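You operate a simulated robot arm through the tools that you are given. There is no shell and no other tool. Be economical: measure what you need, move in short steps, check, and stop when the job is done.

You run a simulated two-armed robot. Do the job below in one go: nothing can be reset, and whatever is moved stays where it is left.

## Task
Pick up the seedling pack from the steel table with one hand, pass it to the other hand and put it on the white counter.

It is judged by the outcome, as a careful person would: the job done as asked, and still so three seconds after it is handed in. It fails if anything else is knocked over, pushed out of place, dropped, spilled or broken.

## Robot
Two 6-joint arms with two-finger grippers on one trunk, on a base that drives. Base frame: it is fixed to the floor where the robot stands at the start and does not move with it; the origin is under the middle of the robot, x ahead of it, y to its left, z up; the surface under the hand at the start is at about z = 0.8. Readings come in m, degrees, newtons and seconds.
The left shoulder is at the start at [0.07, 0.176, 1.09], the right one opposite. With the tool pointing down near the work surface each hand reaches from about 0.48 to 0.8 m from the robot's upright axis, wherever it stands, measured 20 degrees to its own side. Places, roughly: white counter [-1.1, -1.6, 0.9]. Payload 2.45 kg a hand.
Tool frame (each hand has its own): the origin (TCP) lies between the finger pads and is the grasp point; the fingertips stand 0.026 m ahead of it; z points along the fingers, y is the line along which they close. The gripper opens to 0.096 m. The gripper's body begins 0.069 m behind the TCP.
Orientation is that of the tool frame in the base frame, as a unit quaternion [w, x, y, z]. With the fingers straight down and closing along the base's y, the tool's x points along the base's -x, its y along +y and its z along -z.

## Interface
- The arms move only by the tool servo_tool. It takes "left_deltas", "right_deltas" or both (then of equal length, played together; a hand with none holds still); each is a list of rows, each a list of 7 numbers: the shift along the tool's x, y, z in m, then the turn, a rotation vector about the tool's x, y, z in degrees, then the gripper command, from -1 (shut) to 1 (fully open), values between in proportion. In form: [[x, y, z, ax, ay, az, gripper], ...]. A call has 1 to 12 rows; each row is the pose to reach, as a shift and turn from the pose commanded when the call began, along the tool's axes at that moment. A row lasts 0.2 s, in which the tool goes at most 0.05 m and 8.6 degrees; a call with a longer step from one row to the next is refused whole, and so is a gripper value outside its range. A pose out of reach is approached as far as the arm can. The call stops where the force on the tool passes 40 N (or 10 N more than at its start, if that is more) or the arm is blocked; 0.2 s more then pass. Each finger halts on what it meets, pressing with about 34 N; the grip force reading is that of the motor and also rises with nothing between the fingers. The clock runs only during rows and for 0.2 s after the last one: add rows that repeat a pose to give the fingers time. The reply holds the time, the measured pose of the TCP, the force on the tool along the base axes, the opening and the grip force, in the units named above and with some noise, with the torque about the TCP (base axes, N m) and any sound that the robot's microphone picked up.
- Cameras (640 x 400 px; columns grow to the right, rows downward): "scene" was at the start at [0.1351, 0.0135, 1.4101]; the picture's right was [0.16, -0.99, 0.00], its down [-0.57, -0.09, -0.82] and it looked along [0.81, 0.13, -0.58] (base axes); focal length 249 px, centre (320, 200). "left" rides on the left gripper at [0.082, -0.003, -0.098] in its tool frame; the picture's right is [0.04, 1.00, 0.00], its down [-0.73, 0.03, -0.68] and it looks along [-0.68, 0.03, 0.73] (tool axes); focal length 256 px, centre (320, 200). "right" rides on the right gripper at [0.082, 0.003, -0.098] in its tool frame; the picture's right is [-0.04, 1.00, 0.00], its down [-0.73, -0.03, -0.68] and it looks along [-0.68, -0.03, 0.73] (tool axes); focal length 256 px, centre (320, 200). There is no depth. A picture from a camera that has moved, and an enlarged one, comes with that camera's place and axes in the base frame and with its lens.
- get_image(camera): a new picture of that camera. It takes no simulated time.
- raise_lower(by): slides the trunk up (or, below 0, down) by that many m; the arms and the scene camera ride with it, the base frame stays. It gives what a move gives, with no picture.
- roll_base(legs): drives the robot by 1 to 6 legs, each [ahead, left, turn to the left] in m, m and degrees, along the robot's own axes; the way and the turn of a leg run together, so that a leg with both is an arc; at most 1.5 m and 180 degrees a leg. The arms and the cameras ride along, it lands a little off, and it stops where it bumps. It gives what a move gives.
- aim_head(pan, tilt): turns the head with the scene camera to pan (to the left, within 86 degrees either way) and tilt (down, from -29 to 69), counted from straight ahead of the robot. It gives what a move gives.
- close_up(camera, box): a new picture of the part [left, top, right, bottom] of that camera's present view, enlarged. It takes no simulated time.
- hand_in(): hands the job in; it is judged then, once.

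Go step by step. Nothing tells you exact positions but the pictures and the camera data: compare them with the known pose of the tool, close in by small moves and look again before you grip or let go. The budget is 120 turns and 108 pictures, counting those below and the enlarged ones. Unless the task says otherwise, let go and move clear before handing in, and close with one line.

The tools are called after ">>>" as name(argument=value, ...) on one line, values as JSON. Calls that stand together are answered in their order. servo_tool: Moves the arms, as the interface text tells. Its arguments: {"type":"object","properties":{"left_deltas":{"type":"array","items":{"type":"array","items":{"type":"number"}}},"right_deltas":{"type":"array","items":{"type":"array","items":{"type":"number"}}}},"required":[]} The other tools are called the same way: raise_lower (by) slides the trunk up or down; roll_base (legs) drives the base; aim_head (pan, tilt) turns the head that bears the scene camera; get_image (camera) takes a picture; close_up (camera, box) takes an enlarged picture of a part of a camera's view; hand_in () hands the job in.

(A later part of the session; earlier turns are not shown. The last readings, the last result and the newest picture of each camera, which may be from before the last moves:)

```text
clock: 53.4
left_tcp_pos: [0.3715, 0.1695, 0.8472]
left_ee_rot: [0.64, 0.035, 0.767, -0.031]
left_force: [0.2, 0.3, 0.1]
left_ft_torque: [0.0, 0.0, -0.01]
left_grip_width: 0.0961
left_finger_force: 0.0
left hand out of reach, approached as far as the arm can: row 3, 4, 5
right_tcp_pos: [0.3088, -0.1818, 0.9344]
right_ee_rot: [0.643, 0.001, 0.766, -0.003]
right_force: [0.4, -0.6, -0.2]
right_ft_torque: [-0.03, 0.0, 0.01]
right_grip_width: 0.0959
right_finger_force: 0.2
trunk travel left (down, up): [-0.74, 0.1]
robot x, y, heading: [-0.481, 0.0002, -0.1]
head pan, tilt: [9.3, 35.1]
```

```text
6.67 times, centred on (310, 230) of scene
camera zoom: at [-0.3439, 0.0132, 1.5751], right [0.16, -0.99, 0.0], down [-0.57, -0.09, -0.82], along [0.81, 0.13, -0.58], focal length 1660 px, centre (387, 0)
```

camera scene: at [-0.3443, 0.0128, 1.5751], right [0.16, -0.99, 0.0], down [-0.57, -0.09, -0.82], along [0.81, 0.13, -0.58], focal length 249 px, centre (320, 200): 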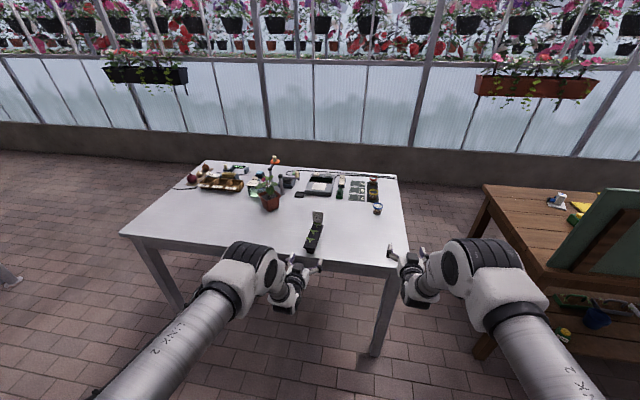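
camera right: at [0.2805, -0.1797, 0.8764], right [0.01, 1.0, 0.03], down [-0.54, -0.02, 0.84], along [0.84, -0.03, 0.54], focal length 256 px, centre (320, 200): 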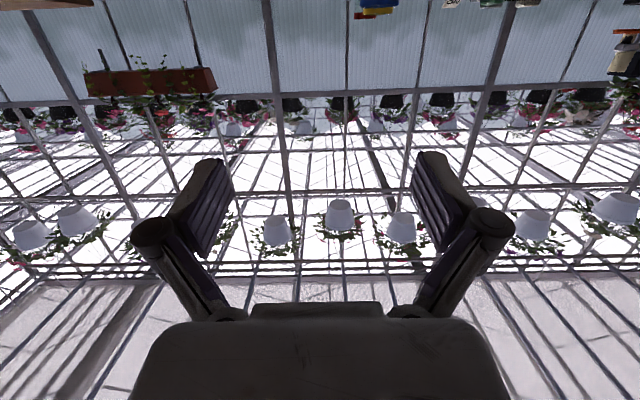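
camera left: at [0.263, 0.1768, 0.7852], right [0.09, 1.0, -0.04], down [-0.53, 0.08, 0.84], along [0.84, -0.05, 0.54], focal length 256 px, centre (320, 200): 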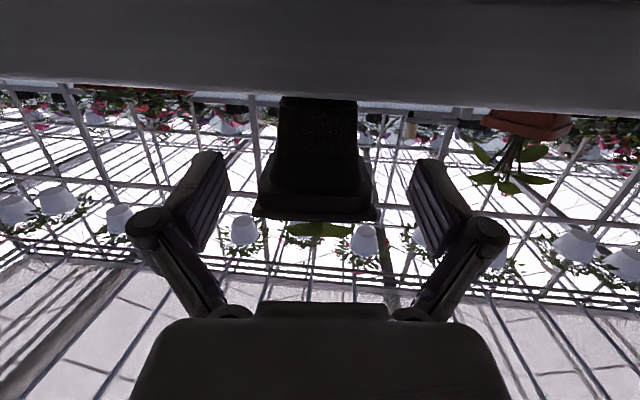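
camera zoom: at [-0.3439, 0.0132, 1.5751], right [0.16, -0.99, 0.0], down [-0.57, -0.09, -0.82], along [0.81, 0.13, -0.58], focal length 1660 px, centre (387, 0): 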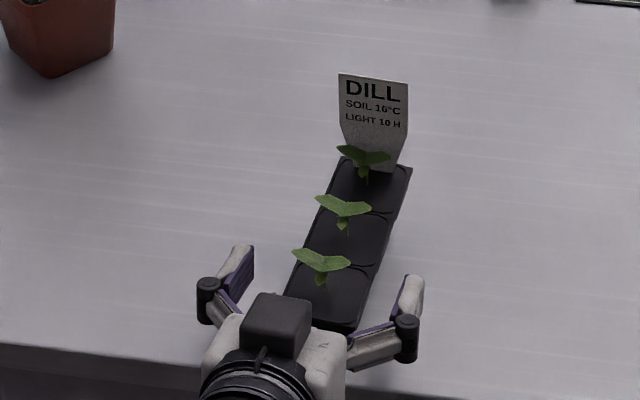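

Out of forward reach by 2.5 cm; I draw the arm back a little and drive the base forward instead.

>>> servo_tool(left_deltas=[[0.0025, 0, -0.02, 0, 0, 0, 1], [0.006, 0, -0.045, 0, 0, 0, 1], [0.006, 0, -0.045, 0, 0, 0, 1]])

>>> roll_base(legs=[[0.06, 0, 0]])

>>> get_image(camera="left")

>>> close_up(camera="scene", box=[270, 220, 350, 280])

```text
clock: 54.2
left_tcp_pos: [0.3296, 0.1751, 0.8475]
left_ee_rot: [0.641, 0.035, 0.766, -0.031]
left_force: [-1.3, -0.7, -0.3]
left_ft_torque: [0.01, -0.03, 0.01]
left_grip_width: 0.0961
left_finger_force: 0.1
right_tcp_pos: [0.3096, -0.1821, 0.9346]
right_ee_rot: [0.643, -0.001, 0.766, -0.002]
right_force: [0.2, -0.1, 0.5]
right_ft_torque: [0.0, -0.02, 0.02]
right_grip_width: 0.096
right_finger_force: 0.0
trunk travel left (down, up): [-0.74, 0.1]
robot x, y, heading: [-0.4774, 0.0022, -0.1]
head pan, tilt: [9.3, 35.1]
```

```text
clock: 55.2
left_tcp_pos: [0.3891, 0.1742, 0.8493]
left_ee_rot: [0.641, 0.035, 0.766, -0.031]
left_force: [-0.2, -0.2, 0.6]
left_ft_torque: [0.02, 0.0, -0.01]
left_grip_width: 0.0959
left_finger_force: 0.1
right_tcp_pos: [0.3679, -0.1833, 0.9355]
right_ee_rot: [0.645, 0.002, 0.765, -0.004]
right_force: [0.4, 0.0, 0.4]
right_ft_torque: [0.0, 0.0, -0.01]
right_grip_width: 0.0958
right_finger_force: 0.0
trunk travel left (down, up): [-0.74, 0.1]
robot x, y, heading: [-0.4147, -0.0033, 0.2]
head pan, tilt: [9.3, 35.1]
```

```text
44 pictures are left
camera left: at [0.2797, 0.1811, 0.787], right [0.09, 1.0, -0.04], down [-0.53, 0.08, 0.84], along [0.84, -0.05, 0.54], focal length 256 px, centre (320, 200)
```

left: 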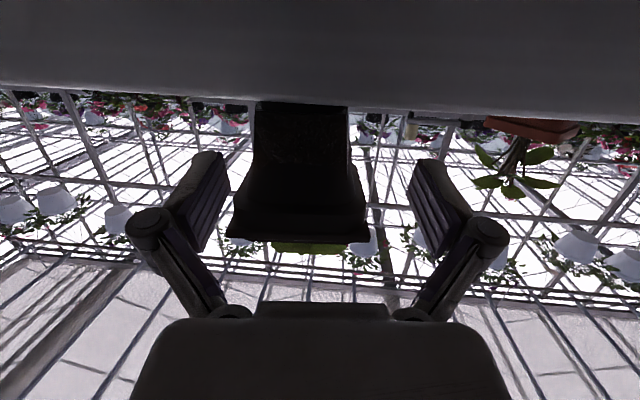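

```text
6.67 times, centred on (310, 250) of scene
camera zoom: at [-0.2849, 0.0129, 1.5754], right [0.16, -0.99, 0.0], down [-0.57, -0.09, -0.82], along [0.81, 0.13, -0.57], focal length 1660 px, centre (387, -133)
```

zoom: 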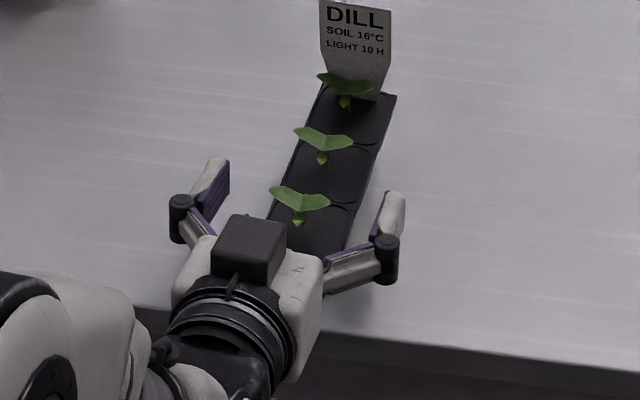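

>>> servo_tool(left_deltas=[[0.004, -0.0045, 0.005, 0, 0, 0, 1], [0.0081, -0.009, 0.0104, 0, 0, 0, 1], [0.0081, -0.009, 0.0104, 0, 0, 0, 1]])

>>> get_image(camera="left")

>>> close_up(camera="scene", box=[270, 220, 350, 280])

```text
clock: 56.0
left_tcp_pos: [0.3974, 0.1625, 0.8367]
left_ee_rot: [0.641, 0.036, 0.766, -0.032]
left_force: [0.2, 0.3, 1.0]
left_ft_torque: [0.01, 0.0, -0.01]
left_grip_width: 0.0961
left_finger_force: 0.0
right_tcp_pos: [0.369, -0.184, 0.9338]
right_ee_rot: [0.644, 0.001, 0.765, -0.003]
right_force: [0.4, -0.7, 0.1]
right_ft_torque: [0.02, 0.02, -0.02]
right_grip_width: 0.0959
right_finger_force: 0.1
trunk travel left (down, up): [-0.74, 0.1]
robot x, y, heading: [-0.4164, -0.0018, -0.1]
head pan, tilt: [9.3, 35.1]
```

```text
42 pictures are left
camera left: at [0.289, 0.1705, 0.7754], right [0.09, 1.0, -0.04], down [-0.53, 0.08, 0.84], along [0.84, -0.05, 0.54], focal length 256 px, centre (320, 200)
```

left: 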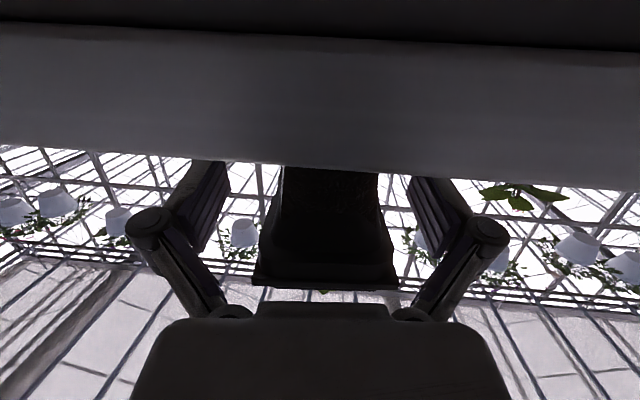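

```text
6.67 times, centred on (310, 250) of scene
camera zoom: at [-0.2827, 0.0129, 1.575], right [0.16, -0.99, 0.0], down [-0.57, -0.09, -0.82], along [0.81, 0.13, -0.58], focal length 1660 px, centre (387, -133)
```

zoom: 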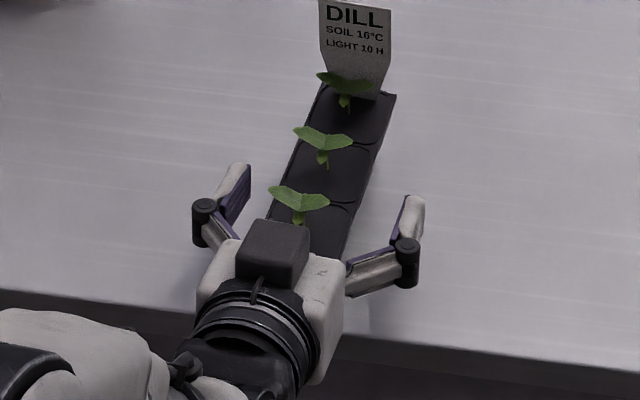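

Centred and at lip height. I close and lift slightly.

>>> servo_tool(left_deltas=[[0, 0.0015, 0, 0, 0, 0, -1], [0, 0.0015, 0, 0, 0, 0, -1], [0, 0.0015, 0, 0, 0, 0, -1]])

>>> servo_tool(left_deltas=[[-0.005, 0, 0, 0, 0, 0, -1], [-0.01, 0, -0.001, 0, 0, 0, -1], [-0.015, 0, -0.002, 0, 0, 0, -1], [-0.015, 0, -0.002, 0, 0, 0, -1]])

>>> get_image(camera="left")

>>> close_up(camera="scene", box=[270, 220, 350, 280])

```text
clock: 56.8
left_tcp_pos: [0.398, 0.1655, 0.8387]
left_ee_rot: [0.641, 0.036, 0.766, -0.032]
left_force: [0.1, -1.4, 4.0]
left_ft_torque: [-0.05, 0.3, 0.05]
left_grip_width: 0.054
left_finger_force: 34.3
right_tcp_pos: [0.3688, -0.184, 0.9359]
right_ee_rot: [0.644, 0.001, 0.765, -0.004]
right_force: [-0.2, -0.5, 0.2]
right_ft_torque: [-0.02, 0.0, 0.03]
right_grip_width: 0.096
right_finger_force: 0.1
trunk travel left (down, up): [-0.74, 0.1]
robot x, y, heading: [-0.4167, 0.0005, -0.3]
head pan, tilt: [9.3, 35.1]
```

```text
clock: 57.8
left_tcp_pos: [0.3988, 0.1659, 0.854]
left_ee_rot: [0.64, 0.035, 0.767, -0.031]
left_force: [-0.3, 0.1, -1.2]
left_ft_torque: [0.03, 0.05, 0.03]
left_grip_width: 0.0536
left_finger_force: 34.0
right_tcp_pos: [0.368, -0.1838, 0.9337]
right_ee_rot: [0.643, 0.002, 0.766, -0.004]
right_force: [0.1, -0.8, -0.5]
right_ft_torque: [-0.04, 0.0, -0.01]
right_grip_width: 0.0962
right_finger_force: 0.1
trunk travel left (down, up): [-0.74, 0.1]
robot x, y, heading: [-0.4157, -0.0026, -0.1]
head pan, tilt: [9.3, 35.1]
```

```text
40 pictures are left
camera left: at [0.2897, 0.1731, 0.7908], right [0.09, 1.0, -0.04], down [-0.53, 0.08, 0.84], along [0.84, -0.05, 0.54], focal length 256 px, centre (320, 200)
```

left: 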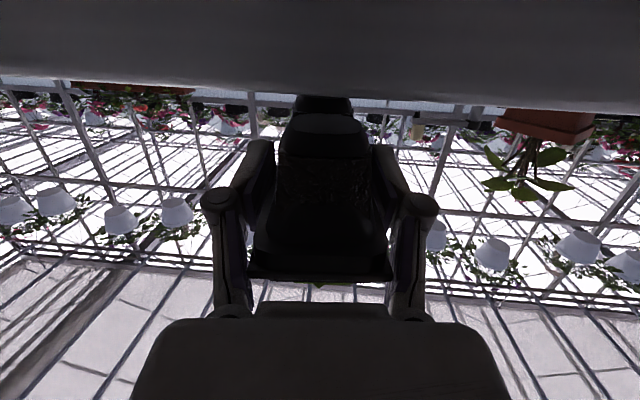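

```text
6.67 times, centred on (310, 250) of scene
camera zoom: at [-0.2828, 0.013, 1.575], right [0.16, -0.99, 0.0], down [-0.57, -0.09, -0.82], along [0.81, 0.13, -0.58], focal length 1660 px, centre (387, -133)
```

zoom: 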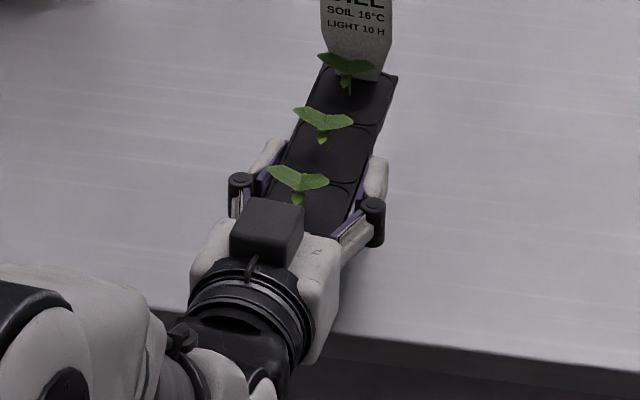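

The horizontal grip holds the pack firmly and leaves its top free. I lift it and then bring it back in front of the robot.

>>> servo_tool(left_deltas=[[-0.02, 0, -0.0035, 0, 0, 0, -1], [-0.04, 0, -0.007, 0, 0, 0, -1], [-0.06, 0, -0.0105, 0, 0, 0, -1], [-0.08, 0, -0.014, 0, 0, 0, -1], [-0.1, 0, -0.0175, 0, 0, 0, -1], [-0.12, 0, -0.021, 0, 0, 0, -1], [-0.12, 0, -0.021, 0, 0, 0, -1]], right_deltas=[[0, 0, 0, 0, 8, 0, 1], [-0.02, 0, 0, 0, 16, 0, 1], [-0.04, 0, 0, 0, 24, 0, 1], [-0.06, 0, 0, 0, 32, 0, 1], [-0.08, 0, 0, 0, 40, 0, 1], [-0.1, 0, 0, 0, 48, 0, 1], [-0.12, 0, 0, 0, 56, 0, 1]])

>>> servo_tool(left_deltas=[[0.006, -0.014, -0.034, 4.1, 0, 0.7, -1], [0.012, -0.028, -0.068, 8.2, 0, 1.5, -1], [0.018, -0.042, -0.102, 12.3, 0, 2.2, -1], [0.025, -0.056, -0.136, 16.4, 0, 2.9, -1], [0.031, -0.07, -0.17, 20.5, 0, 3.7, -1], [0.0369, -0.0848, -0.2047, 24.6, 0, 4.4, -1], [0.0369, -0.0848, -0.2047, 24.6, 0, 4.4, -1]])

>>> get_image(camera="scene")

```text
clock: 59.4
left_tcp_pos: [0.3991, 0.1679, 0.9763]
left_ee_rot: [0.641, 0.035, 0.766, -0.032]
left_force: [0.3, -1.2, -2.8]
left_ft_torque: [-0.02, 0.03, 0.04]
left_grip_width: 0.053
left_finger_force: 33.9
right_tcp_pos: [0.3688, -0.1917, 1.026]
right_ee_rot: [0.264, -0.02, 0.961, -0.073]
right_force: [-4.0, 7.4, -3.1]
right_ft_torque: [-0.4, -0.33, -0.49]
right_grip_width: 0.096
right_finger_force: 0.1
right hand out of reach, approached as far as the arm can: row 5, 6, 7
trunk travel left (down, up): [-0.74, 0.1]
robot x, y, heading: [-0.4204, 0.0052, -0.3]
head pan, tilt: [9.3, 35.1]
```

```text
clock: 61.0
left_tcp_pos: [0.1837, 0.0997, 0.9761]
left_ee_rot: [0.619, 0.201, 0.74, -0.17]
left_force: [0.9, 0.2, -1.8]
left_ft_torque: [0.02, 0.04, 0.0]
left_grip_width: 0.0516
left_finger_force: 34.1
right_tcp_pos: [0.3667, -0.1856, 1.0221]
right_ee_rot: [0.258, 0.013, 0.965, -0.043]
right_force: [0.8, 0.8, 0.4]
right_ft_torque: [0.02, -0.02, -0.04]
right_grip_width: 0.096
right_finger_force: 0.1
trunk travel left (down, up): [-0.74, 0.1]
robot x, y, heading: [-0.419, -0.0017, -0.3]
head pan, tilt: [9.3, 35.1]
```

```text
38 pictures are left
camera scene: at [-0.2828, 0.013, 1.575], right [0.16, -0.99, 0.0], down [-0.57, -0.09, -0.82], along [0.81, 0.13, -0.58], focal length 249 px, centre (320, 200)
```

scene: 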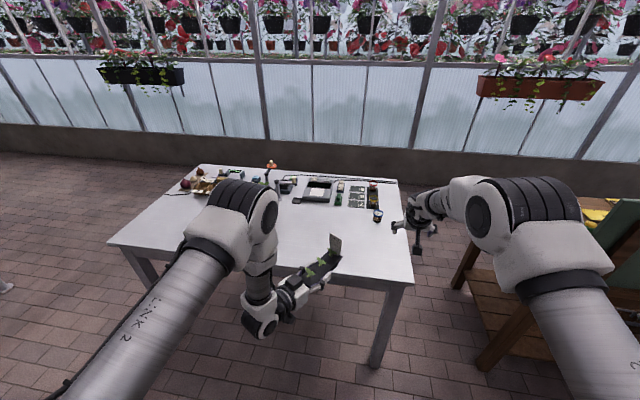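

Pack is held level in front of the robot. Now I bring the right hand back to vertical, up and clear.

>>> servo_tool(right_deltas=[[0.005, -0.003, -0.04, 0, 7.6, 0, 1], [0.011, -0.007, -0.08, 0, 15.2, 0, 1], [0.016, -0.011, -0.12, 0, 22.8, 0, 1], [0.0217, -0.0146, -0.162, 0, 30.4, 0, 1], [0.0217, -0.0146, -0.162, 0, 30.4, 0, 1]])

>>> close_up(camera="scene", box=[230, 220, 350, 350])

```text
clock: 62.2
left_tcp_pos: [0.1842, 0.0987, 0.9764]
left_ee_rot: [0.619, 0.201, 0.74, -0.169]
left_force: [0.6, 0.0, -2.4]
left_ft_torque: [0.01, 0.04, 0.02]
left_grip_width: 0.0516
left_finger_force: 34.3
right_tcp_pos: [0.2456, -0.3317, 1.1333]
right_ee_rot: [0.014, 0.024, 0.995, -0.092]
right_force: [0.8, -0.4, -0.2]
right_ft_torque: [0.01, 0.02, 0.01]
right_grip_width: 0.0959
right_finger_force: 0.0
right hand out of reach, approached as far as the arm can: row 1, 2, 3, 4, 5
trunk travel left (down, up): [-0.74, 0.1]
robot x, y, heading: [-0.4168, 0.0006, 0.1]
head pan, tilt: [9.3, 35.1]
```

```text
3.08 times, centred on (290, 285) of scene
camera zoom: at [-0.2839, 0.0112, 1.5751], right [0.16, -0.99, 0.0], down [-0.57, -0.09, -0.82], along [0.81, 0.13, -0.58], focal length 766 px, centre (412, -62)
```

zoom: 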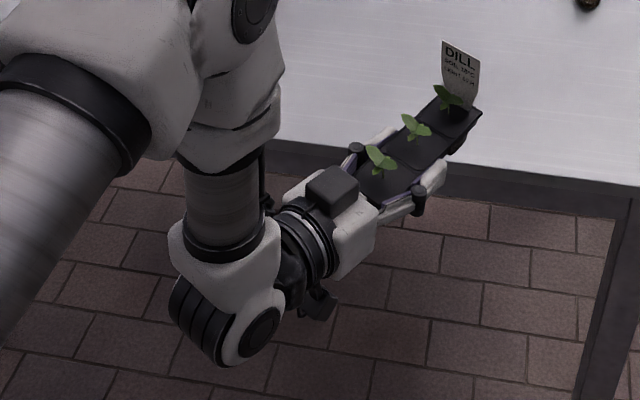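

>>> servo_tool(right_deltas=[[0.006, 0.038, -0.013, -2.5, 0, 0, 1], [0.012, 0.076, -0.026, -5, 0, 0, 1], [0.018, 0.114, -0.04, -7.5, 0, 0, 1], [0.023, 0.152, -0.053, -10.6, 0, 0, 1], [0.028, 0.19, -0.066, -10.6, 0, 0, 1], [0.028, 0.19, -0.066, -10.6, 0, 0, 1]])

>>> servo_tool(right_deltas=[[0, 0, 0, 0, 0, 7, 1], [0, 0, 0, 0, 0, 14, 1], [0, 0, 0, 0, 0, 21, 1], [0, 0, 0, 0, 0, 28, 1], [0, 0, 0, 0, 0, 28, 1]])

>>> get_image(camera="right")

```text
clock: 63.6
left_tcp_pos: [0.1844, 0.0991, 0.9765]
left_ee_rot: [0.618, 0.201, 0.741, -0.169]
left_force: [-0.8, 0.0, -2.5]
left_ft_torque: [0.06, 0.07, -0.01]
left_grip_width: 0.0512
left_finger_force: 33.9
right_tcp_pos: [0.1633, -0.3358, 1.1289]
right_ee_rot: [0.023, 0.034, 0.999, -0.022]
right_force: [0.0, -0.6, -0.3]
right_ft_torque: [0.0, -0.01, 0.0]
right_grip_width: 0.0956
right_finger_force: 0.1
right hand out of reach, approached as far as the arm can: row 1, 2, 3, 4, 5, 6
trunk travel left (down, up): [-0.74, 0.1]
robot x, y, heading: [-0.4151, 0.0003, -0.1]
head pan, tilt: [9.3, 35.1]
```

```text
clock: 64.8
left_tcp_pos: [0.1838, 0.1003, 0.9765]
left_ee_rot: [0.619, 0.201, 0.74, -0.17]
left_force: [-0.2, 0.7, -2.3]
left_ft_torque: [0.04, 0.11, -0.01]
left_grip_width: 0.0511
left_finger_force: 34.0
right_tcp_pos: [0.1607, -0.3373, 1.128]
right_ee_rot: [0.028, 0.274, 0.961, -0.017]
right_force: [0.0, -0.5, 0.4]
right_ft_torque: [0.01, -0.01, 0.02]
right_grip_width: 0.0961
right_finger_force: 0.1
trunk travel left (down, up): [-0.74, 0.1]
robot x, y, heading: [-0.416, -0.0027, -0.4]
head pan, tilt: [9.3, 35.1]
```

```text
36 pictures are left
camera right: at [0.0886, -0.2885, 1.2211], right [0.56, 0.83, -0.01], down [0.58, -0.38, 0.72], along [0.59, -0.41, -0.69], focal length 256 px, centre (320, 200)
```

right: 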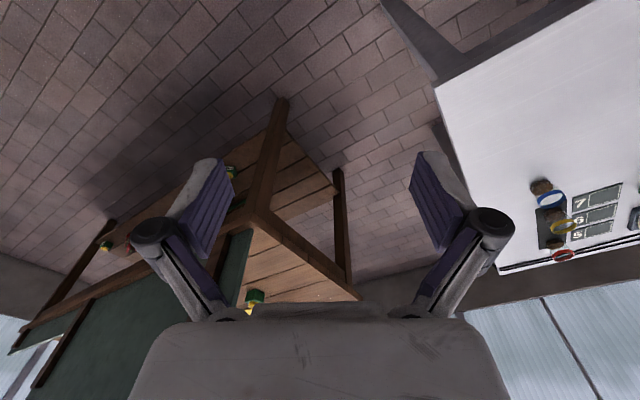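

>>> servo_tool(right_deltas=[[0.0175, 0.0283, -0.0016, 0, 0, 0, 1], [0.035, 0.0566, -0.0032, 0, 0, 0, 1], [0.0526, 0.085, -0.005, 0, 0, 0, 1], [0.0526, 0.085, -0.005, 0, 0, 0, 1]])

>>> get_image(camera="scene")

```text
clock: 65.8
left_tcp_pos: [0.1851, 0.1004, 0.9762]
left_ee_rot: [0.619, 0.201, 0.74, -0.17]
left_force: [0.9, 0.8, -1.5]
left_ft_torque: [0.0, 0.06, 0.03]
left_grip_width: 0.0507
left_finger_force: 33.7
right_tcp_pos: [0.1312, -0.3127, 1.1164]
right_ee_rot: [0.029, 0.274, 0.961, -0.018]
right_force: [0.5, -1.0, 0.2]
right_ft_torque: [-0.02, 0.01, -0.02]
right_grip_width: 0.0958
right_finger_force: 0.0
right hand out of reach, approached as far as the arm can: row 1, 2, 3, 4
trunk travel left (down, up): [-0.74, 0.1]
robot x, y, heading: [-0.4171, 0.0002, -0.2]
head pan, tilt: [9.3, 35.1]
```

```text
35 pictures are left
camera scene: at [-0.2835, 0.0133, 1.5751], right [0.16, -0.99, 0.0], down [-0.57, -0.09, -0.82], along [0.81, 0.13, -0.58], focal length 249 px, centre (320, 200)
```

scene: 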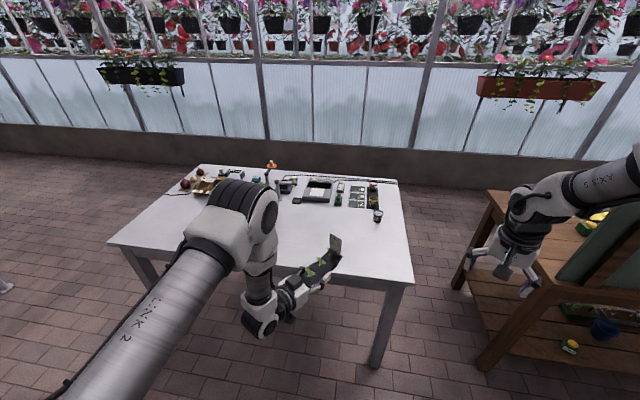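

The right arm appears to be in an awkward elbow-out posture. I'll pan the head to look at it.

>>> aim_head(pan=-50, tilt=30)

>>> get_image(camera="scene")

```text
clock: 67.1
left_tcp_pos: [0.1855, 0.1008, 0.976]
left_ee_rot: [0.62, 0.199, 0.74, -0.168]
left_force: [0.6, 0.3, -1.5]
left_ft_torque: [0.02, 0.09, -0.02]
left_grip_width: 0.0505
left_finger_force: 34.0
right_tcp_pos: [0.1319, -0.3138, 1.1154]
right_ee_rot: [0.028, 0.273, 0.961, -0.018]
right_force: [-0.6, 0.3, -0.2]
right_ft_torque: [-0.04, 0.03, 0.0]
right_grip_width: 0.0962
right_finger_force: 0.1
trunk travel left (down, up): [-0.74, 0.1]
robot x, y, heading: [-0.4181, 0.0007, -0.0]
head pan, tilt: [-50.0, 30.0]
```

```text
34 pictures are left
camera scene: at [-0.3118, -0.0707, 1.5831], right [-0.77, -0.64, 0.0], down [-0.32, 0.38, -0.87], along [0.56, -0.66, -0.5], focal length 249 px, centre (320, 200)
```

scene: 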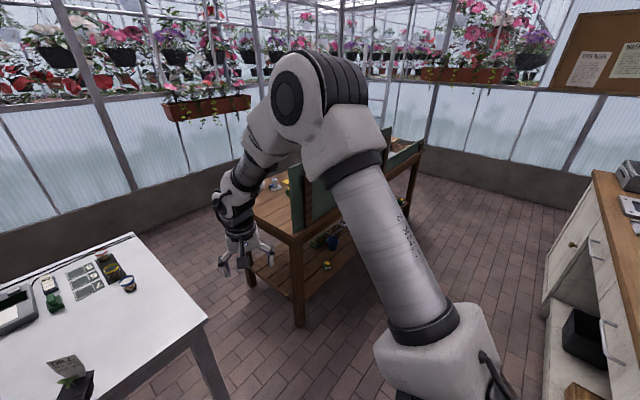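

The right wrist seems to have flipped when crossing its straight position (a joint is at its limit). I'll unwind it by swinging the tool sideways, then forward, and then down again, clear of everything.

>>> servo_tool(right_deltas=[[0, 0, -0.02, 0, 0, -8, 1], [0, 0, -0.04, 0, 0, -16, 1], [0, 0, -0.06, 0, 0, -24, 1], [0, 0, -0.06, 0, 0, -32, 1], [0, 0, -0.06, 0, 0, -32, 1]])

>>> servo_tool(right_deltas=[[-0.012, -0.019, -0.007, 6.9, -4.4, 0, 1], [-0.024, -0.037, -0.014, 13.9, -8.8, 0, 1], [-0.037, -0.056, -0.022, 20.8, -13.2, 0, 1], [-0.049, -0.075, -0.03, 27.7, -17.6, 0, 1], [-0.061, -0.094, -0.037, 34.7, -22, 0, 1], [-0.073, -0.112, -0.045, 41.6, -26.5, 0, 1], [-0.086, -0.131, -0.052, 48.6, -30.9, 0, 1], [-0.098, -0.15, -0.06, 55.5, -35.3, 0, 1], [-0.098, -0.15, -0.06, 55.5, -35.3, 0, 1]])

>>> get_image(camera="scene")

```text
clock: 68.3
left_tcp_pos: [0.1847, 0.0995, 0.9761]
left_ee_rot: [0.619, 0.2, 0.74, -0.169]
left_force: [-1.0, -0.1, -1.7]
left_ft_torque: [0.01, -0.03, 0.03]
left_grip_width: 0.0504
left_finger_force: 33.5
right_tcp_pos: [0.1188, -0.3157, 1.1683]
right_ee_rot: [0.026, 0.009, 0.999, -0.03]
right_force: [0.2, 0.5, 0.6]
right_ft_torque: [0.0, 0.03, -0.02]
right_grip_width: 0.0961
right_finger_force: 0.0
right hand out of reach, approached as far as the arm can: row 2, 3, 4, 5
trunk travel left (down, up): [-0.74, 0.1]
robot x, y, heading: [-0.4174, 0.0037, -0.1]
head pan, tilt: [-50.0, 30.0]
```

```text
clock: 70.3
left_tcp_pos: [0.1835, 0.1002, 0.9763]
left_ee_rot: [0.619, 0.2, 0.74, -0.169]
left_force: [-0.8, 0.7, -1.4]
left_ft_torque: [0.02, 0.07, -0.04]
left_grip_width: 0.0504
left_finger_force: 33.6
right_tcp_pos: [0.2152, -0.4624, 1.2408]
right_ee_rot: [0.311, 0.002, 0.821, -0.479]
right_force: [-0.8, 0.2, -0.4]
right_ft_torque: [-0.02, 0.0, 0.01]
right_grip_width: 0.0963
right_finger_force: 0.0
trunk travel left (down, up): [-0.74, 0.1]
robot x, y, heading: [-0.4215, -0.0018, -0.2]
head pan, tilt: [-50.0, 30.0]
```

```text
33 pictures are left
camera scene: at [-0.3125, -0.0702, 1.5832], right [-0.77, -0.64, 0.0], down [-0.32, 0.38, -0.87], along [0.56, -0.66, -0.5], focal length 249 px, centre (320, 200)
```

scene: 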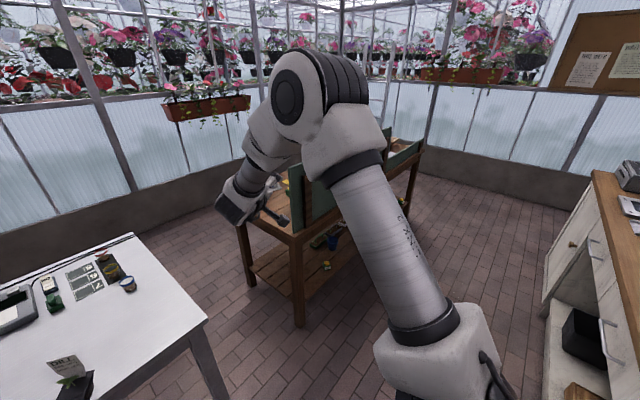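

>>> servo_tool(right_deltas=[[-0.0216, 0.0106, -0.0179, -3.7, -5.7, 4.4, 1], [-0.0432, 0.0212, -0.0358, -7.3, -11.3, 8.7, 1], [-0.0648, 0.0318, -0.0537, -11, -17, 13.1, 1], [-0.0864, 0.0424, -0.0716, -14.7, -22.7, 17.5, 1], [-0.108, 0.053, -0.0895, -18.4, -28.4, 21.9, 1], [-0.1296, 0.0636, -0.1074, -22, -34, 26.2, 1], [-0.1512, 0.0742, -0.1253, -25.7, -39.7, 30.6, 1], [-0.1728, 0.0848, -0.1432, -29.4, -45.4, 35, 1], [-0.1944, 0.0954, -0.1611, -33, -51, 39.3, 1], [-0.216, 0.106, -0.179, -36.7, -56.7, 43.7, 1], [-0.216, 0.106, -0.179, -36.7, -56.7, 43.7, 1]])

>>> get_image(camera="scene")

```text
clock: 72.7
left_tcp_pos: [0.1852, 0.0997, 0.9766]
left_ee_rot: [0.619, 0.201, 0.739, -0.17]
left_force: [-0.1, 0.3, -2.5]
left_ft_torque: [0.06, 0.05, 0.02]
left_grip_width: 0.05
left_finger_force: 34.4
right_tcp_pos: [0.3314, -0.1991, 1.3314]
right_ee_rot: [0.78, -0.02, 0.625, -0.013]
right_force: [-1.2, -0.6, -0.1]
right_ft_torque: [0.01, -0.01, 0.0]
right_grip_width: 0.096
right_finger_force: 0.0
trunk travel left (down, up): [-0.74, 0.1]
robot x, y, heading: [-0.4195, 0.0029, 0.1]
head pan, tilt: [-50.0, 30.0]
```

```text
32 pictures are left
camera scene: at [-0.3124, -0.0711, 1.5831], right [-0.77, -0.64, 0.0], down [-0.32, 0.38, -0.87], along [0.56, -0.66, -0.5], focal length 249 px, centre (320, 200)
```

scene: 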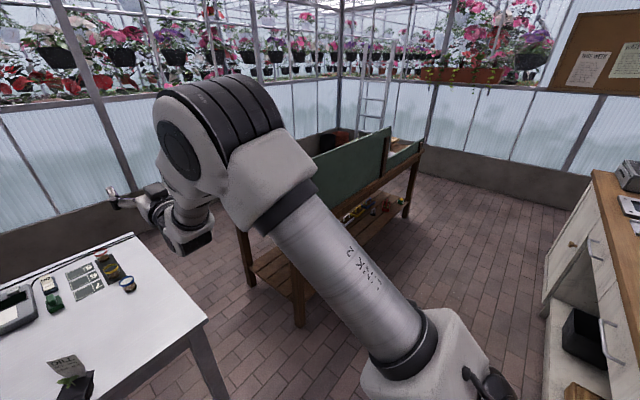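

Unwound without limit flags. Now I pitch the right hand down to vertical in its own arm plane.

>>> servo_tool(right_deltas=[[0.0296, 0.01, -0.0022, 0, 8.5, 0, 1], [0.0585, 0.02, -0.0087, 0, 17, 0, 1], [0.0861, 0.02, -0.0195, 0, 25.5, 0, 1], [0.1118, 0.02, -0.0342, 0, 34, 0, 1], [0.1351, 0.02, -0.0525, 0, 42.5, 0, 1], [0.1554, 0.02, -0.0741, 0, 51, 0, 1], [0.1723, 0.02, -0.0985, 0, 59.5, 0, 1], [0.1854, 0.02, -0.1251, 0, 68, 0, 1], [0.1945, 0.02, -0.1533, 0, 76.5, 0, 1], [0.1992, 0.02, -0.1826, 0, 85, 0, 1], [0.1996, 0.02, -0.2122, 0, 93.5, 0, 1], [0.1956, 0.02, -0.2416, 0, 102, 0, 1]])

>>> get_image(camera="scene")

```text
clock: 75.3
left_tcp_pos: [0.1843, 0.1, 0.978]
left_ee_rot: [0.619, 0.201, 0.74, -0.17]
left_force: [-0.2, 0.0, -1.4]
left_ft_torque: [0.01, 0.06, -0.03]
left_grip_width: 0.0494
left_finger_force: 33.8
right_tcp_pos: [0.1368, -0.1916, 1.0859]
right_ee_rot: [0.002, -0.001, 1.0, -0.023]
right_force: [-0.9, 0.1, 0.2]
right_ft_torque: [0.01, 0.02, 0.02]
right_grip_width: 0.0962
right_finger_force: 0.1
trunk travel left (down, up): [-0.74, 0.1]
robot x, y, heading: [-0.4186, -0.0012, -0.1]
head pan, tilt: [-50.0, 30.0]
```

```text
31 pictures are left
camera scene: at [-0.3121, -0.0706, 1.5831], right [-0.77, -0.64, 0.0], down [-0.32, 0.38, -0.87], along [0.56, -0.66, -0.5], focal length 249 px, centre (320, 200)
```

scene: 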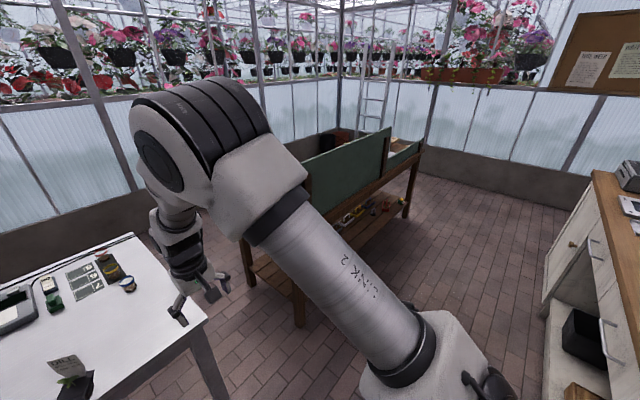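

Right arm is back to normal. I move it above the pack, yawed to match, and look from the head.

>>> servo_tool(right_deltas=[[0, 0.005, -0.045, 0, 0, 0, 1], [-0.015, 0.045, -0.062, -0.5, 0, 5, 1], [-0.03, 0.09, -0.062, -1, 0, 10, 1], [-0.045, 0.135, -0.062, -1.5, 0, 15, 1], [-0.06, 0.18, -0.062, -2, 0, 20, 1], [-0.075, 0.225, -0.062, -2.6, 0, 25, 1], [-0.09, 0.2635, -0.062, -2.6, 0, 30.5, 1], [-0.09, 0.2635, -0.062, -2.6, 0, 30.5, 1]])

>>> get_image(camera="right")

>>> aim_head(pan=5, tilt=50)

>>> get_image(camera="scene")

```text
clock: 77.1
left_tcp_pos: [0.1844, 0.099, 0.9777]
left_ee_rot: [0.62, 0.2, 0.74, -0.169]
left_force: [0.3, -0.4, -2.1]
left_ft_torque: [0.0, 0.03, 0.05]
left_grip_width: 0.0498
left_finger_force: 33.4
right_tcp_pos: [0.2759, 0.015, 1.1456]
right_ee_rot: [0.009, 0.261, 0.965, 0.0]
right_force: [-1.3, -0.6, -0.1]
right_ft_torque: [0.01, -0.04, 0.0]
right_grip_width: 0.096
right_finger_force: 0.1
right hand out of reach, approached as far as the arm can: row 4, 5, 6, 7, 8
trunk travel left (down, up): [-0.74, 0.1]
robot x, y, heading: [-0.4186, -0.0014, 0.2]
head pan, tilt: [-50.0, 30.0]
```

```text
30 pictures are left
camera right: at [0.2053, 0.0584, 1.2427], right [0.54, 0.84, 0.01], down [0.61, -0.39, 0.69], along [0.58, -0.37, -0.72], focal length 256 px, centre (320, 200)
```

right: 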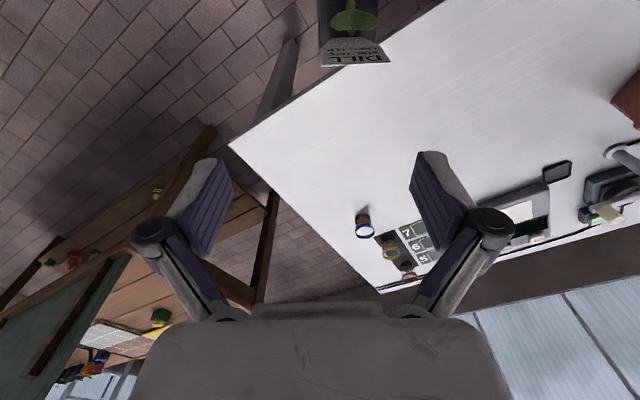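

```text
clock: 78.3
left_tcp_pos: [0.1839, 0.1011, 0.9761]
left_ee_rot: [0.619, 0.201, 0.741, -0.169]
left_force: [0.5, 0.0, -1.7]
left_ft_torque: [0.01, 0.07, 0.01]
left_grip_width: 0.0497
left_finger_force: 34.2
right_tcp_pos: [0.2777, 0.0159, 1.1462]
right_ee_rot: [0.01, 0.262, 0.965, 0.001]
right_force: [1.1, -1.3, -1.0]
right_ft_torque: [-0.02, 0.0, 0.0]
right_grip_width: 0.0962
right_finger_force: 0.2
trunk travel left (down, up): [-0.74, 0.1]
robot x, y, heading: [-0.4188, -0.0015, -0.4]
head pan, tilt: [5.0, 50.0]
```

```text
29 pictures are left
camera scene: at [-0.2933, 0.0053, 1.5536], right [0.08, -1.0, 0.0], down [-0.76, -0.07, -0.64], along [0.64, 0.05, -0.77], focal length 249 px, centre (320, 200)
```

scene: 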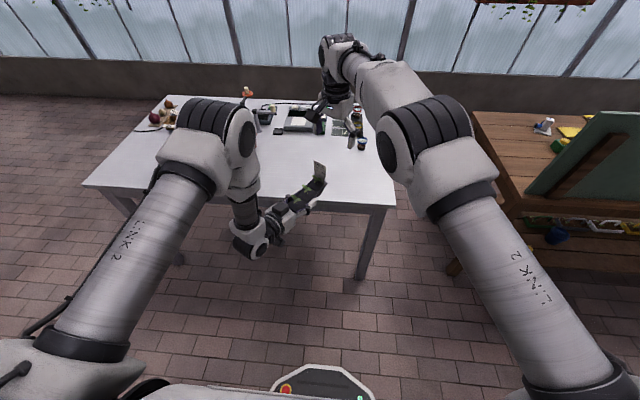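

The right arm cannot swing farther inward than about this. I bring the pack about 10 cm to the right, under it.

>>> servo_tool(left_deltas=[[-0.0024, -0.0209, 0.0136, 0, 0, 0, -1], [-0.0047, -0.0418, 0.0272, 0, 0, 0, -1], [-0.0071, -0.0627, 0.0407, 0, 0, 0, -1], [-0.0094, -0.0836, 0.0543, 0, 0, 0, -1], [-0.0094, -0.0836, 0.0543, 0, 0, 0, -1]])

>>> get_image(camera="right")

```text
clock: 79.5
left_tcp_pos: [0.1958, 0.0189, 0.9707]
left_ee_rot: [0.62, 0.201, 0.74, -0.17]
left_force: [-0.1, -0.6, -1.9]
left_ft_torque: [0.04, 0.06, -0.03]
left_grip_width: 0.0494
left_finger_force: 33.8
left hand out of reach, approached as far as the arm can: row 4, 5
right_tcp_pos: [0.2774, 0.0154, 1.1464]
right_ee_rot: [0.009, 0.262, 0.965, 0.001]
right_force: [1.1, -1.4, -1.3]
right_ft_torque: [0.03, -0.01, 0.02]
right_grip_width: 0.096
right_finger_force: 0.0
trunk travel left (down, up): [-0.74, 0.1]
robot x, y, heading: [-0.4184, 0.001, -0.2]
head pan, tilt: [5.0, 50.0]
```

```text
28 pictures are left
camera right: at [0.2064, 0.059, 1.2425], right [0.54, 0.84, 0.01], down [0.61, -0.39, 0.69], along [0.59, -0.37, -0.72], focal length 256 px, centre (320, 200)
```

right: 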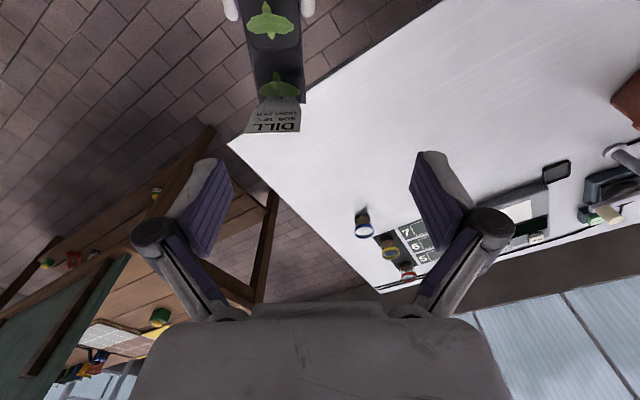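

>>> servo_tool(right_deltas=[[0.012, -0.019, 0.0, 0, 0, 0, 1], [0.0239, -0.0384, 0.0, 0, 0, 0, 1], [0.0239, -0.0384, 0.03, 0, 0, 0, 1], [0.0239, -0.0384, 0.06, 0, 0, 0, 1], [0.0239, -0.0384, 0.08, 0, 0, 0, 1], [0.0239, -0.0384, 0.08, 0, 0, 0, 1]])

>>> get_image(camera="right")

>>> close_up(camera="scene", box=[240, 100, 400, 220])

```text
clock: 80.9
left_tcp_pos: [0.1963, 0.019, 0.9706]
left_ee_rot: [0.619, 0.201, 0.74, -0.17]
left_force: [0.4, 0.6, -1.9]
left_ft_torque: [0.01, 0.02, 0.02]
left_grip_width: 0.0495
left_finger_force: 33.8
right_tcp_pos: [0.2511, -0.0177, 1.0638]
right_ee_rot: [0.009, 0.261, 0.965, 0.001]
right_force: [0.1, -0.3, -0.2]
right_ft_torque: [-0.03, -0.02, 0.04]
right_grip_width: 0.0962
right_finger_force: 0.1
right hand out of reach, approached as far as the arm can: row 1, 2, 3, 4, 5, 6
trunk travel left (down, up): [-0.74, 0.1]
robot x, y, heading: [-0.417, 0.003, -0.1]
head pan, tilt: [5.0, 50.0]
```

```text
27 pictures are left
camera right: at [0.1805, 0.0249, 1.1609], right [0.54, 0.84, 0.01], down [0.61, -0.39, 0.69], along [0.59, -0.37, -0.72], focal length 256 px, centre (320, 200)
```

right: 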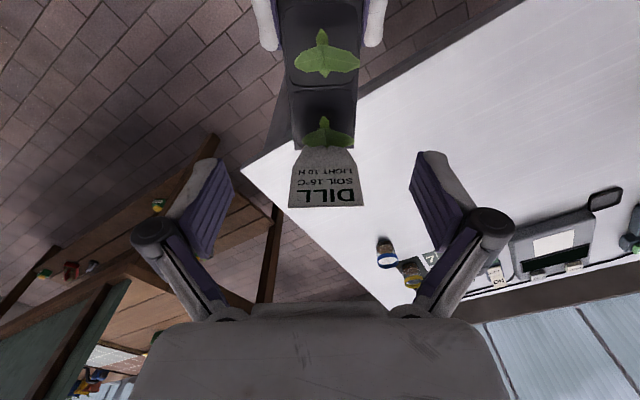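

```text
3.33 times, centred on (320, 160) of scene
camera zoom: at [-0.2932, 0.0052, 1.5536], right [0.09, -1.0, 0.0], down [-0.76, -0.07, -0.64], along [0.64, 0.06, -0.77], focal length 830 px, centre (320, 333)
```

zoom: 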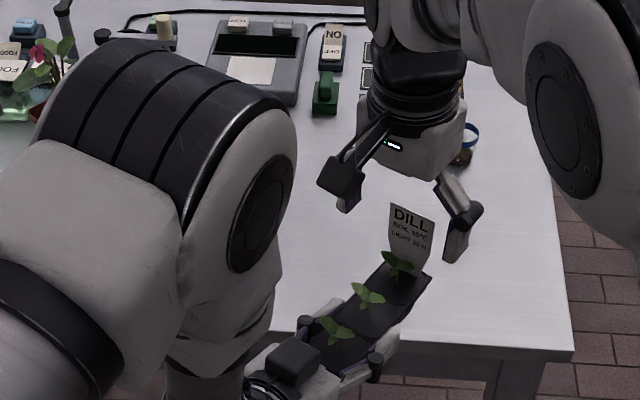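

Right stops 16 mm short again. Yawing the pack a further 15° clockwise gives both arms slack, so I turn both and shift right a bit, with the right hand raised meanwhile.

>>> servo_tool(left_deltas=[[0, 0, 0, 0, 0, 0, -1], [0, 0, 0, 0, 0, 0, -1], [-0.002, -0.0105, 0.0075, 5, 0, 0.9, -1], [-0.004, -0.021, 0.015, 10, 0, 1.8, -1], [-0.006, -0.0316, 0.0225, 14.8, 0, 2.6, -1], [-0.006, -0.0316, 0.0225, 14.8, 0, 2.6, -1]], right_deltas=[[0, 0, -0.03, 0, 0, 0, 1], [0, 0, -0.056, 0, 0, 0, 1], [-0.002, -0.0136, -0.056, 0, 0, 5, 1], [-0.004, -0.027, -0.056, 0, 0, 10, 1], [-0.0064, -0.0409, -0.056, 0, 0, 15, 1], [-0.0064, -0.0409, -0.056, 0, 0, 15, 1]])

>>> get_image(camera="right")

```text
clock: 82.3
left_tcp_pos: [0.1996, -0.0215, 0.9717]
left_ee_rot: [0.592, 0.296, 0.707, -0.25]
left_force: [-1.2, 1.0, -1.7]
left_ft_torque: [0.02, 0.05, -0.05]
left_grip_width: 0.0493
left_finger_force: 34.1
right_tcp_pos: [0.234, -0.0566, 1.1211]
right_ee_rot: [0.011, 0.385, 0.923, 0.002]
right_force: [0.3, 0.2, 0.4]
right_ft_torque: [-0.01, -0.03, -0.01]
right_grip_width: 0.096
right_finger_force: 0.0
trunk travel left (down, up): [-0.74, 0.1]
robot x, y, heading: [-0.4192, -0.0009, -0.1]
head pan, tilt: [5.0, 50.0]
```

```text
25 pictures are left
camera right: at [0.1775, 0.0026, 1.2185], right [0.74, 0.68, 0.01], down [0.48, -0.54, 0.69], along [0.47, -0.51, -0.72], focal length 256 px, centre (320, 200)
```

right: 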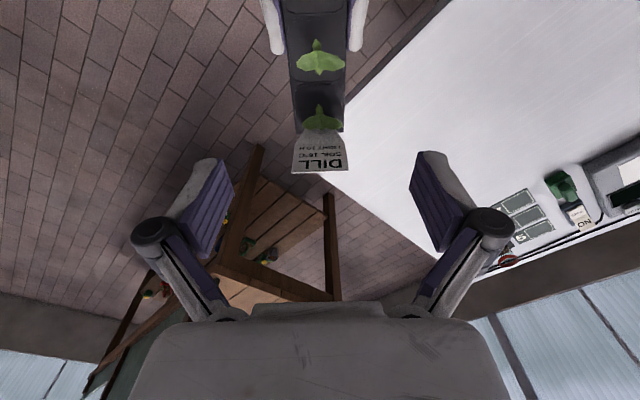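

Both arms are free now and perfectly aligned. Descending in steps.

>>> servo_tool(right_deltas=[[0, 0, 0.035, 0, 0, 0, 1], [0, 0, 0.07, 0, 0, 0, 1], [0, 0, 0.1, 0, 0, 0, 1], [0, 0, 0.115, 0, 0, 0, 1], [0, 0, 0.115, 0, 0, 0, 1]])

>>> get_image(camera="right")

>>> close_up(camera="scene", box=[240, 100, 400, 220])

```text
clock: 83.5
left_tcp_pos: [0.1997, -0.0226, 0.9728]
left_ee_rot: [0.592, 0.295, 0.708, -0.248]
left_force: [0.9, -1.0, -2.1]
left_ft_torque: [0.03, 0.03, -0.01]
left_grip_width: 0.0492
left_finger_force: 34.3
right_tcp_pos: [0.2366, -0.058, 1.0033]
right_ee_rot: [0.01, 0.385, 0.923, 0.001]
right_force: [0.5, 1.0, -0.4]
right_ft_torque: [0.0, -0.03, -0.03]
right_grip_width: 0.096
right_finger_force: 0.0
trunk travel left (down, up): [-0.74, 0.1]
robot x, y, heading: [-0.4192, -0.0017, 0.0]
head pan, tilt: [5.0, 50.0]
```

```text
24 pictures are left
camera right: at [0.1799, 0.0017, 1.1003], right [0.74, 0.67, 0.01], down [0.48, -0.54, 0.69], along [0.47, -0.5, -0.72], focal length 256 px, centre (320, 200)
```

right: 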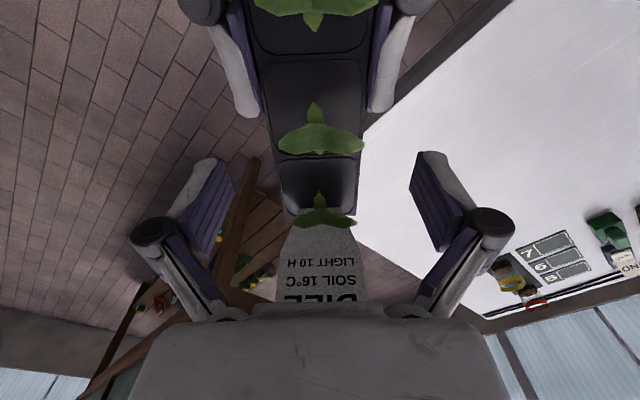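

```text
3.33 times, centred on (320, 160) of scene
camera zoom: at [-0.2934, 0.0052, 1.5536], right [0.09, -1.0, 0.0], down [-0.76, -0.07, -0.64], along [0.64, 0.06, -0.77], focal length 830 px, centre (320, 333)
```

zoom: 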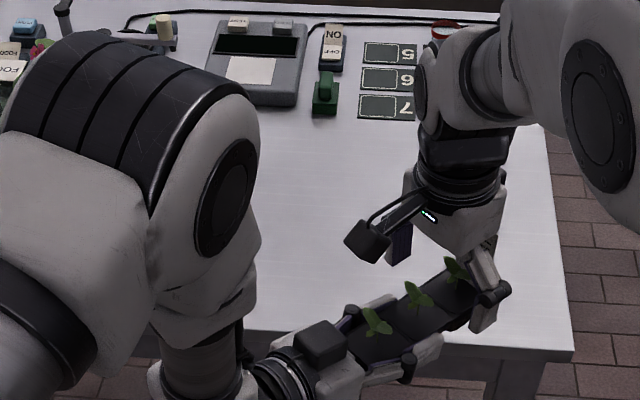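

>>> servo_tool(right_deltas=[[0.002, 0, 0.007, 0, 0, 0, 1], [0.002, 0, 0.014, 0, 0, 0, 1]])

```text
clock: 84.1
left_tcp_pos: [0.1997, -0.0209, 0.9716]
left_ee_rot: [0.592, 0.296, 0.707, -0.25]
left_force: [-0.6, -0.4, -0.9]
left_ft_torque: [0.01, 0.05, 0.0]
left_grip_width: 0.0495
left_finger_force: 34.0
right_tcp_pos: [0.237, -0.0564, 0.9894]
right_ee_rot: [0.01, 0.385, 0.923, 0.002]
right_force: [-0.4, -0.1, -0.1]
right_ft_torque: [0.01, 0.03, 0.0]
right_grip_width: 0.096
right_finger_force: 0.0
trunk travel left (down, up): [-0.74, 0.1]
robot x, y, heading: [-0.4184, -0.0006, -0.1]
head pan, tilt: [5.0, 50.0]
```

>>> servo_tool(right_deltas=[[0.002, 0, 0.005, 0, 0, 0, 1], [0.002, 0, 0.009, 0, 0, 0, 1]])

>>> get_image(camera="right")

```text
clock: 84.7
left_tcp_pos: [0.2003, -0.0208, 0.9724]
left_ee_rot: [0.592, 0.295, 0.707, -0.249]
left_force: [0.5, 0.0, -1.5]
left_ft_torque: [0.03, 0.06, -0.01]
left_grip_width: 0.0494
left_finger_force: 33.9
right_tcp_pos: [0.2355, -0.054, 0.9798]
right_ee_rot: [0.01, 0.385, 0.923, 0.001]
right_force: [0.1, 0.2, -0.2]
right_ft_torque: [0.0, -0.01, 0.0]
right_grip_width: 0.096
right_finger_force: 0.1
trunk travel left (down, up): [-0.74, 0.1]
robot x, y, heading: [-0.418, -0.0015, -0.2]
head pan, tilt: [5.0, 50.0]
```

```text
22 pictures are left
camera right: at [0.1782, 0.0043, 1.0777], right [0.74, 0.67, 0.01], down [0.48, -0.54, 0.69], along [0.47, -0.5, -0.72], focal length 256 px, centre (320, 200)
```

right: 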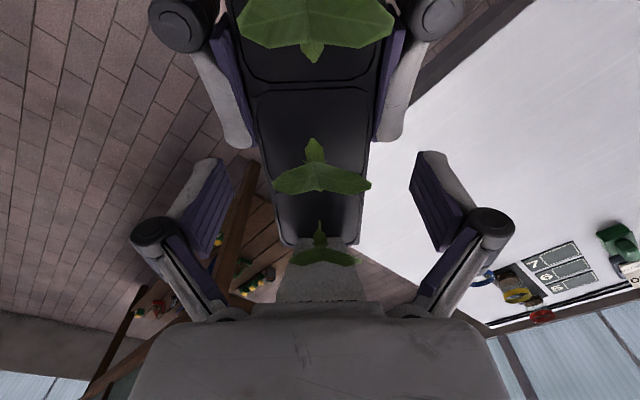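

No contact anywhere, and the pack is centred between the right fingers. I adjust 2 mm and close the right gripper.

>>> servo_tool(right_deltas=[[-0.002, 0, 0.004, 0, 0, 0, 1], [-0.002, 0, 0.004, 0, 0, 0, 0.3], [-0.002, 0, 0.004, 0, 0, 0, -1], [-0.002, 0, 0.004, 0, 0, 0, -1], [-0.002, 0, 0.004, 0, 0, 0, -1]])

>>> get_image(camera="right")

```text
clock: 85.9
left_tcp_pos: [0.2002, -0.0202, 0.9724]
left_ee_rot: [0.591, 0.295, 0.708, -0.249]
left_force: [17.5, 9.8, -13.9]
left_ft_torque: [0.31, 0.49, 0.19]
left_grip_width: 0.0492
left_finger_force: 33.9
right_tcp_pos: [0.2363, -0.0564, 0.9769]
right_ee_rot: [0.009, 0.386, 0.923, 0.001]
right_force: [-16.9, -9.8, 12.1]
right_ft_torque: [0.12, 0.09, 0.84]
right_grip_width: 0.0481
right_finger_force: 34.1
trunk travel left (down, up): [-0.74, 0.1]
robot x, y, heading: [-0.4197, 0.0015, -0.1]
head pan, tilt: [5.0, 50.0]
```

```text
21 pictures are left
camera right: at [0.1788, 0.0029, 1.0743], right [0.74, 0.67, 0.01], down [0.48, -0.54, 0.69], along [0.47, -0.51, -0.72], focal length 256 px, centre (320, 200)
```

right: 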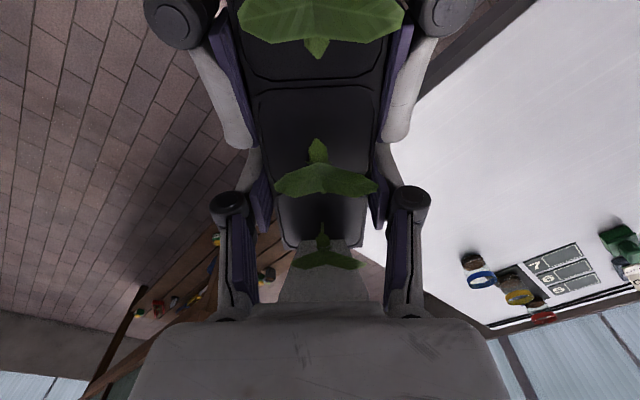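

The right hand holds it at 48 mm width. Now I open the left gripper.

>>> servo_tool(left_deltas=[[0, 0, 0, 0, 0, 0, -0.3], [0, 0, 0, 0, 0, 0, 0.3], [0, 0, 0, 0, 0, 0, 1], [0, 0, 0, 0, 0, 0, 1]])

>>> get_image(camera="right")

```text
clock: 86.9
left_tcp_pos: [0.2006, -0.0216, 0.9723]
left_ee_rot: [0.592, 0.296, 0.707, -0.25]
left_force: [0.4, -0.4, 1.5]
left_ft_torque: [-0.02, -0.02, 0.02]
left_grip_width: 0.0963
left_finger_force: 0.1
right_tcp_pos: [0.236, -0.0563, 0.9772]
right_ee_rot: [0.011, 0.385, 0.923, 0.001]
right_force: [0.0, -0.9, -0.1]
right_ft_torque: [-0.05, 0.0, 0.13]
right_grip_width: 0.0474
right_finger_force: 33.8
trunk travel left (down, up): [-0.74, 0.1]
robot x, y, heading: [-0.4167, -0.0007, 0.2]
head pan, tilt: [5.0, 50.0]
```

```text
20 pictures are left
camera right: at [0.1792, 0.0032, 1.0742], right [0.74, 0.67, 0.01], down [0.48, -0.54, 0.69], along [0.47, -0.5, -0.72], focal length 256 px, centre (320, 200)
```

right: 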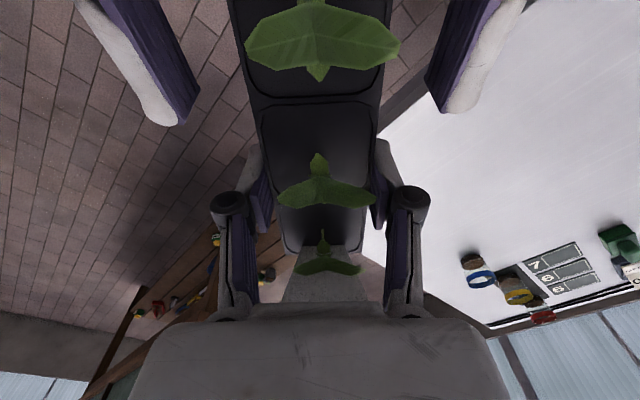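

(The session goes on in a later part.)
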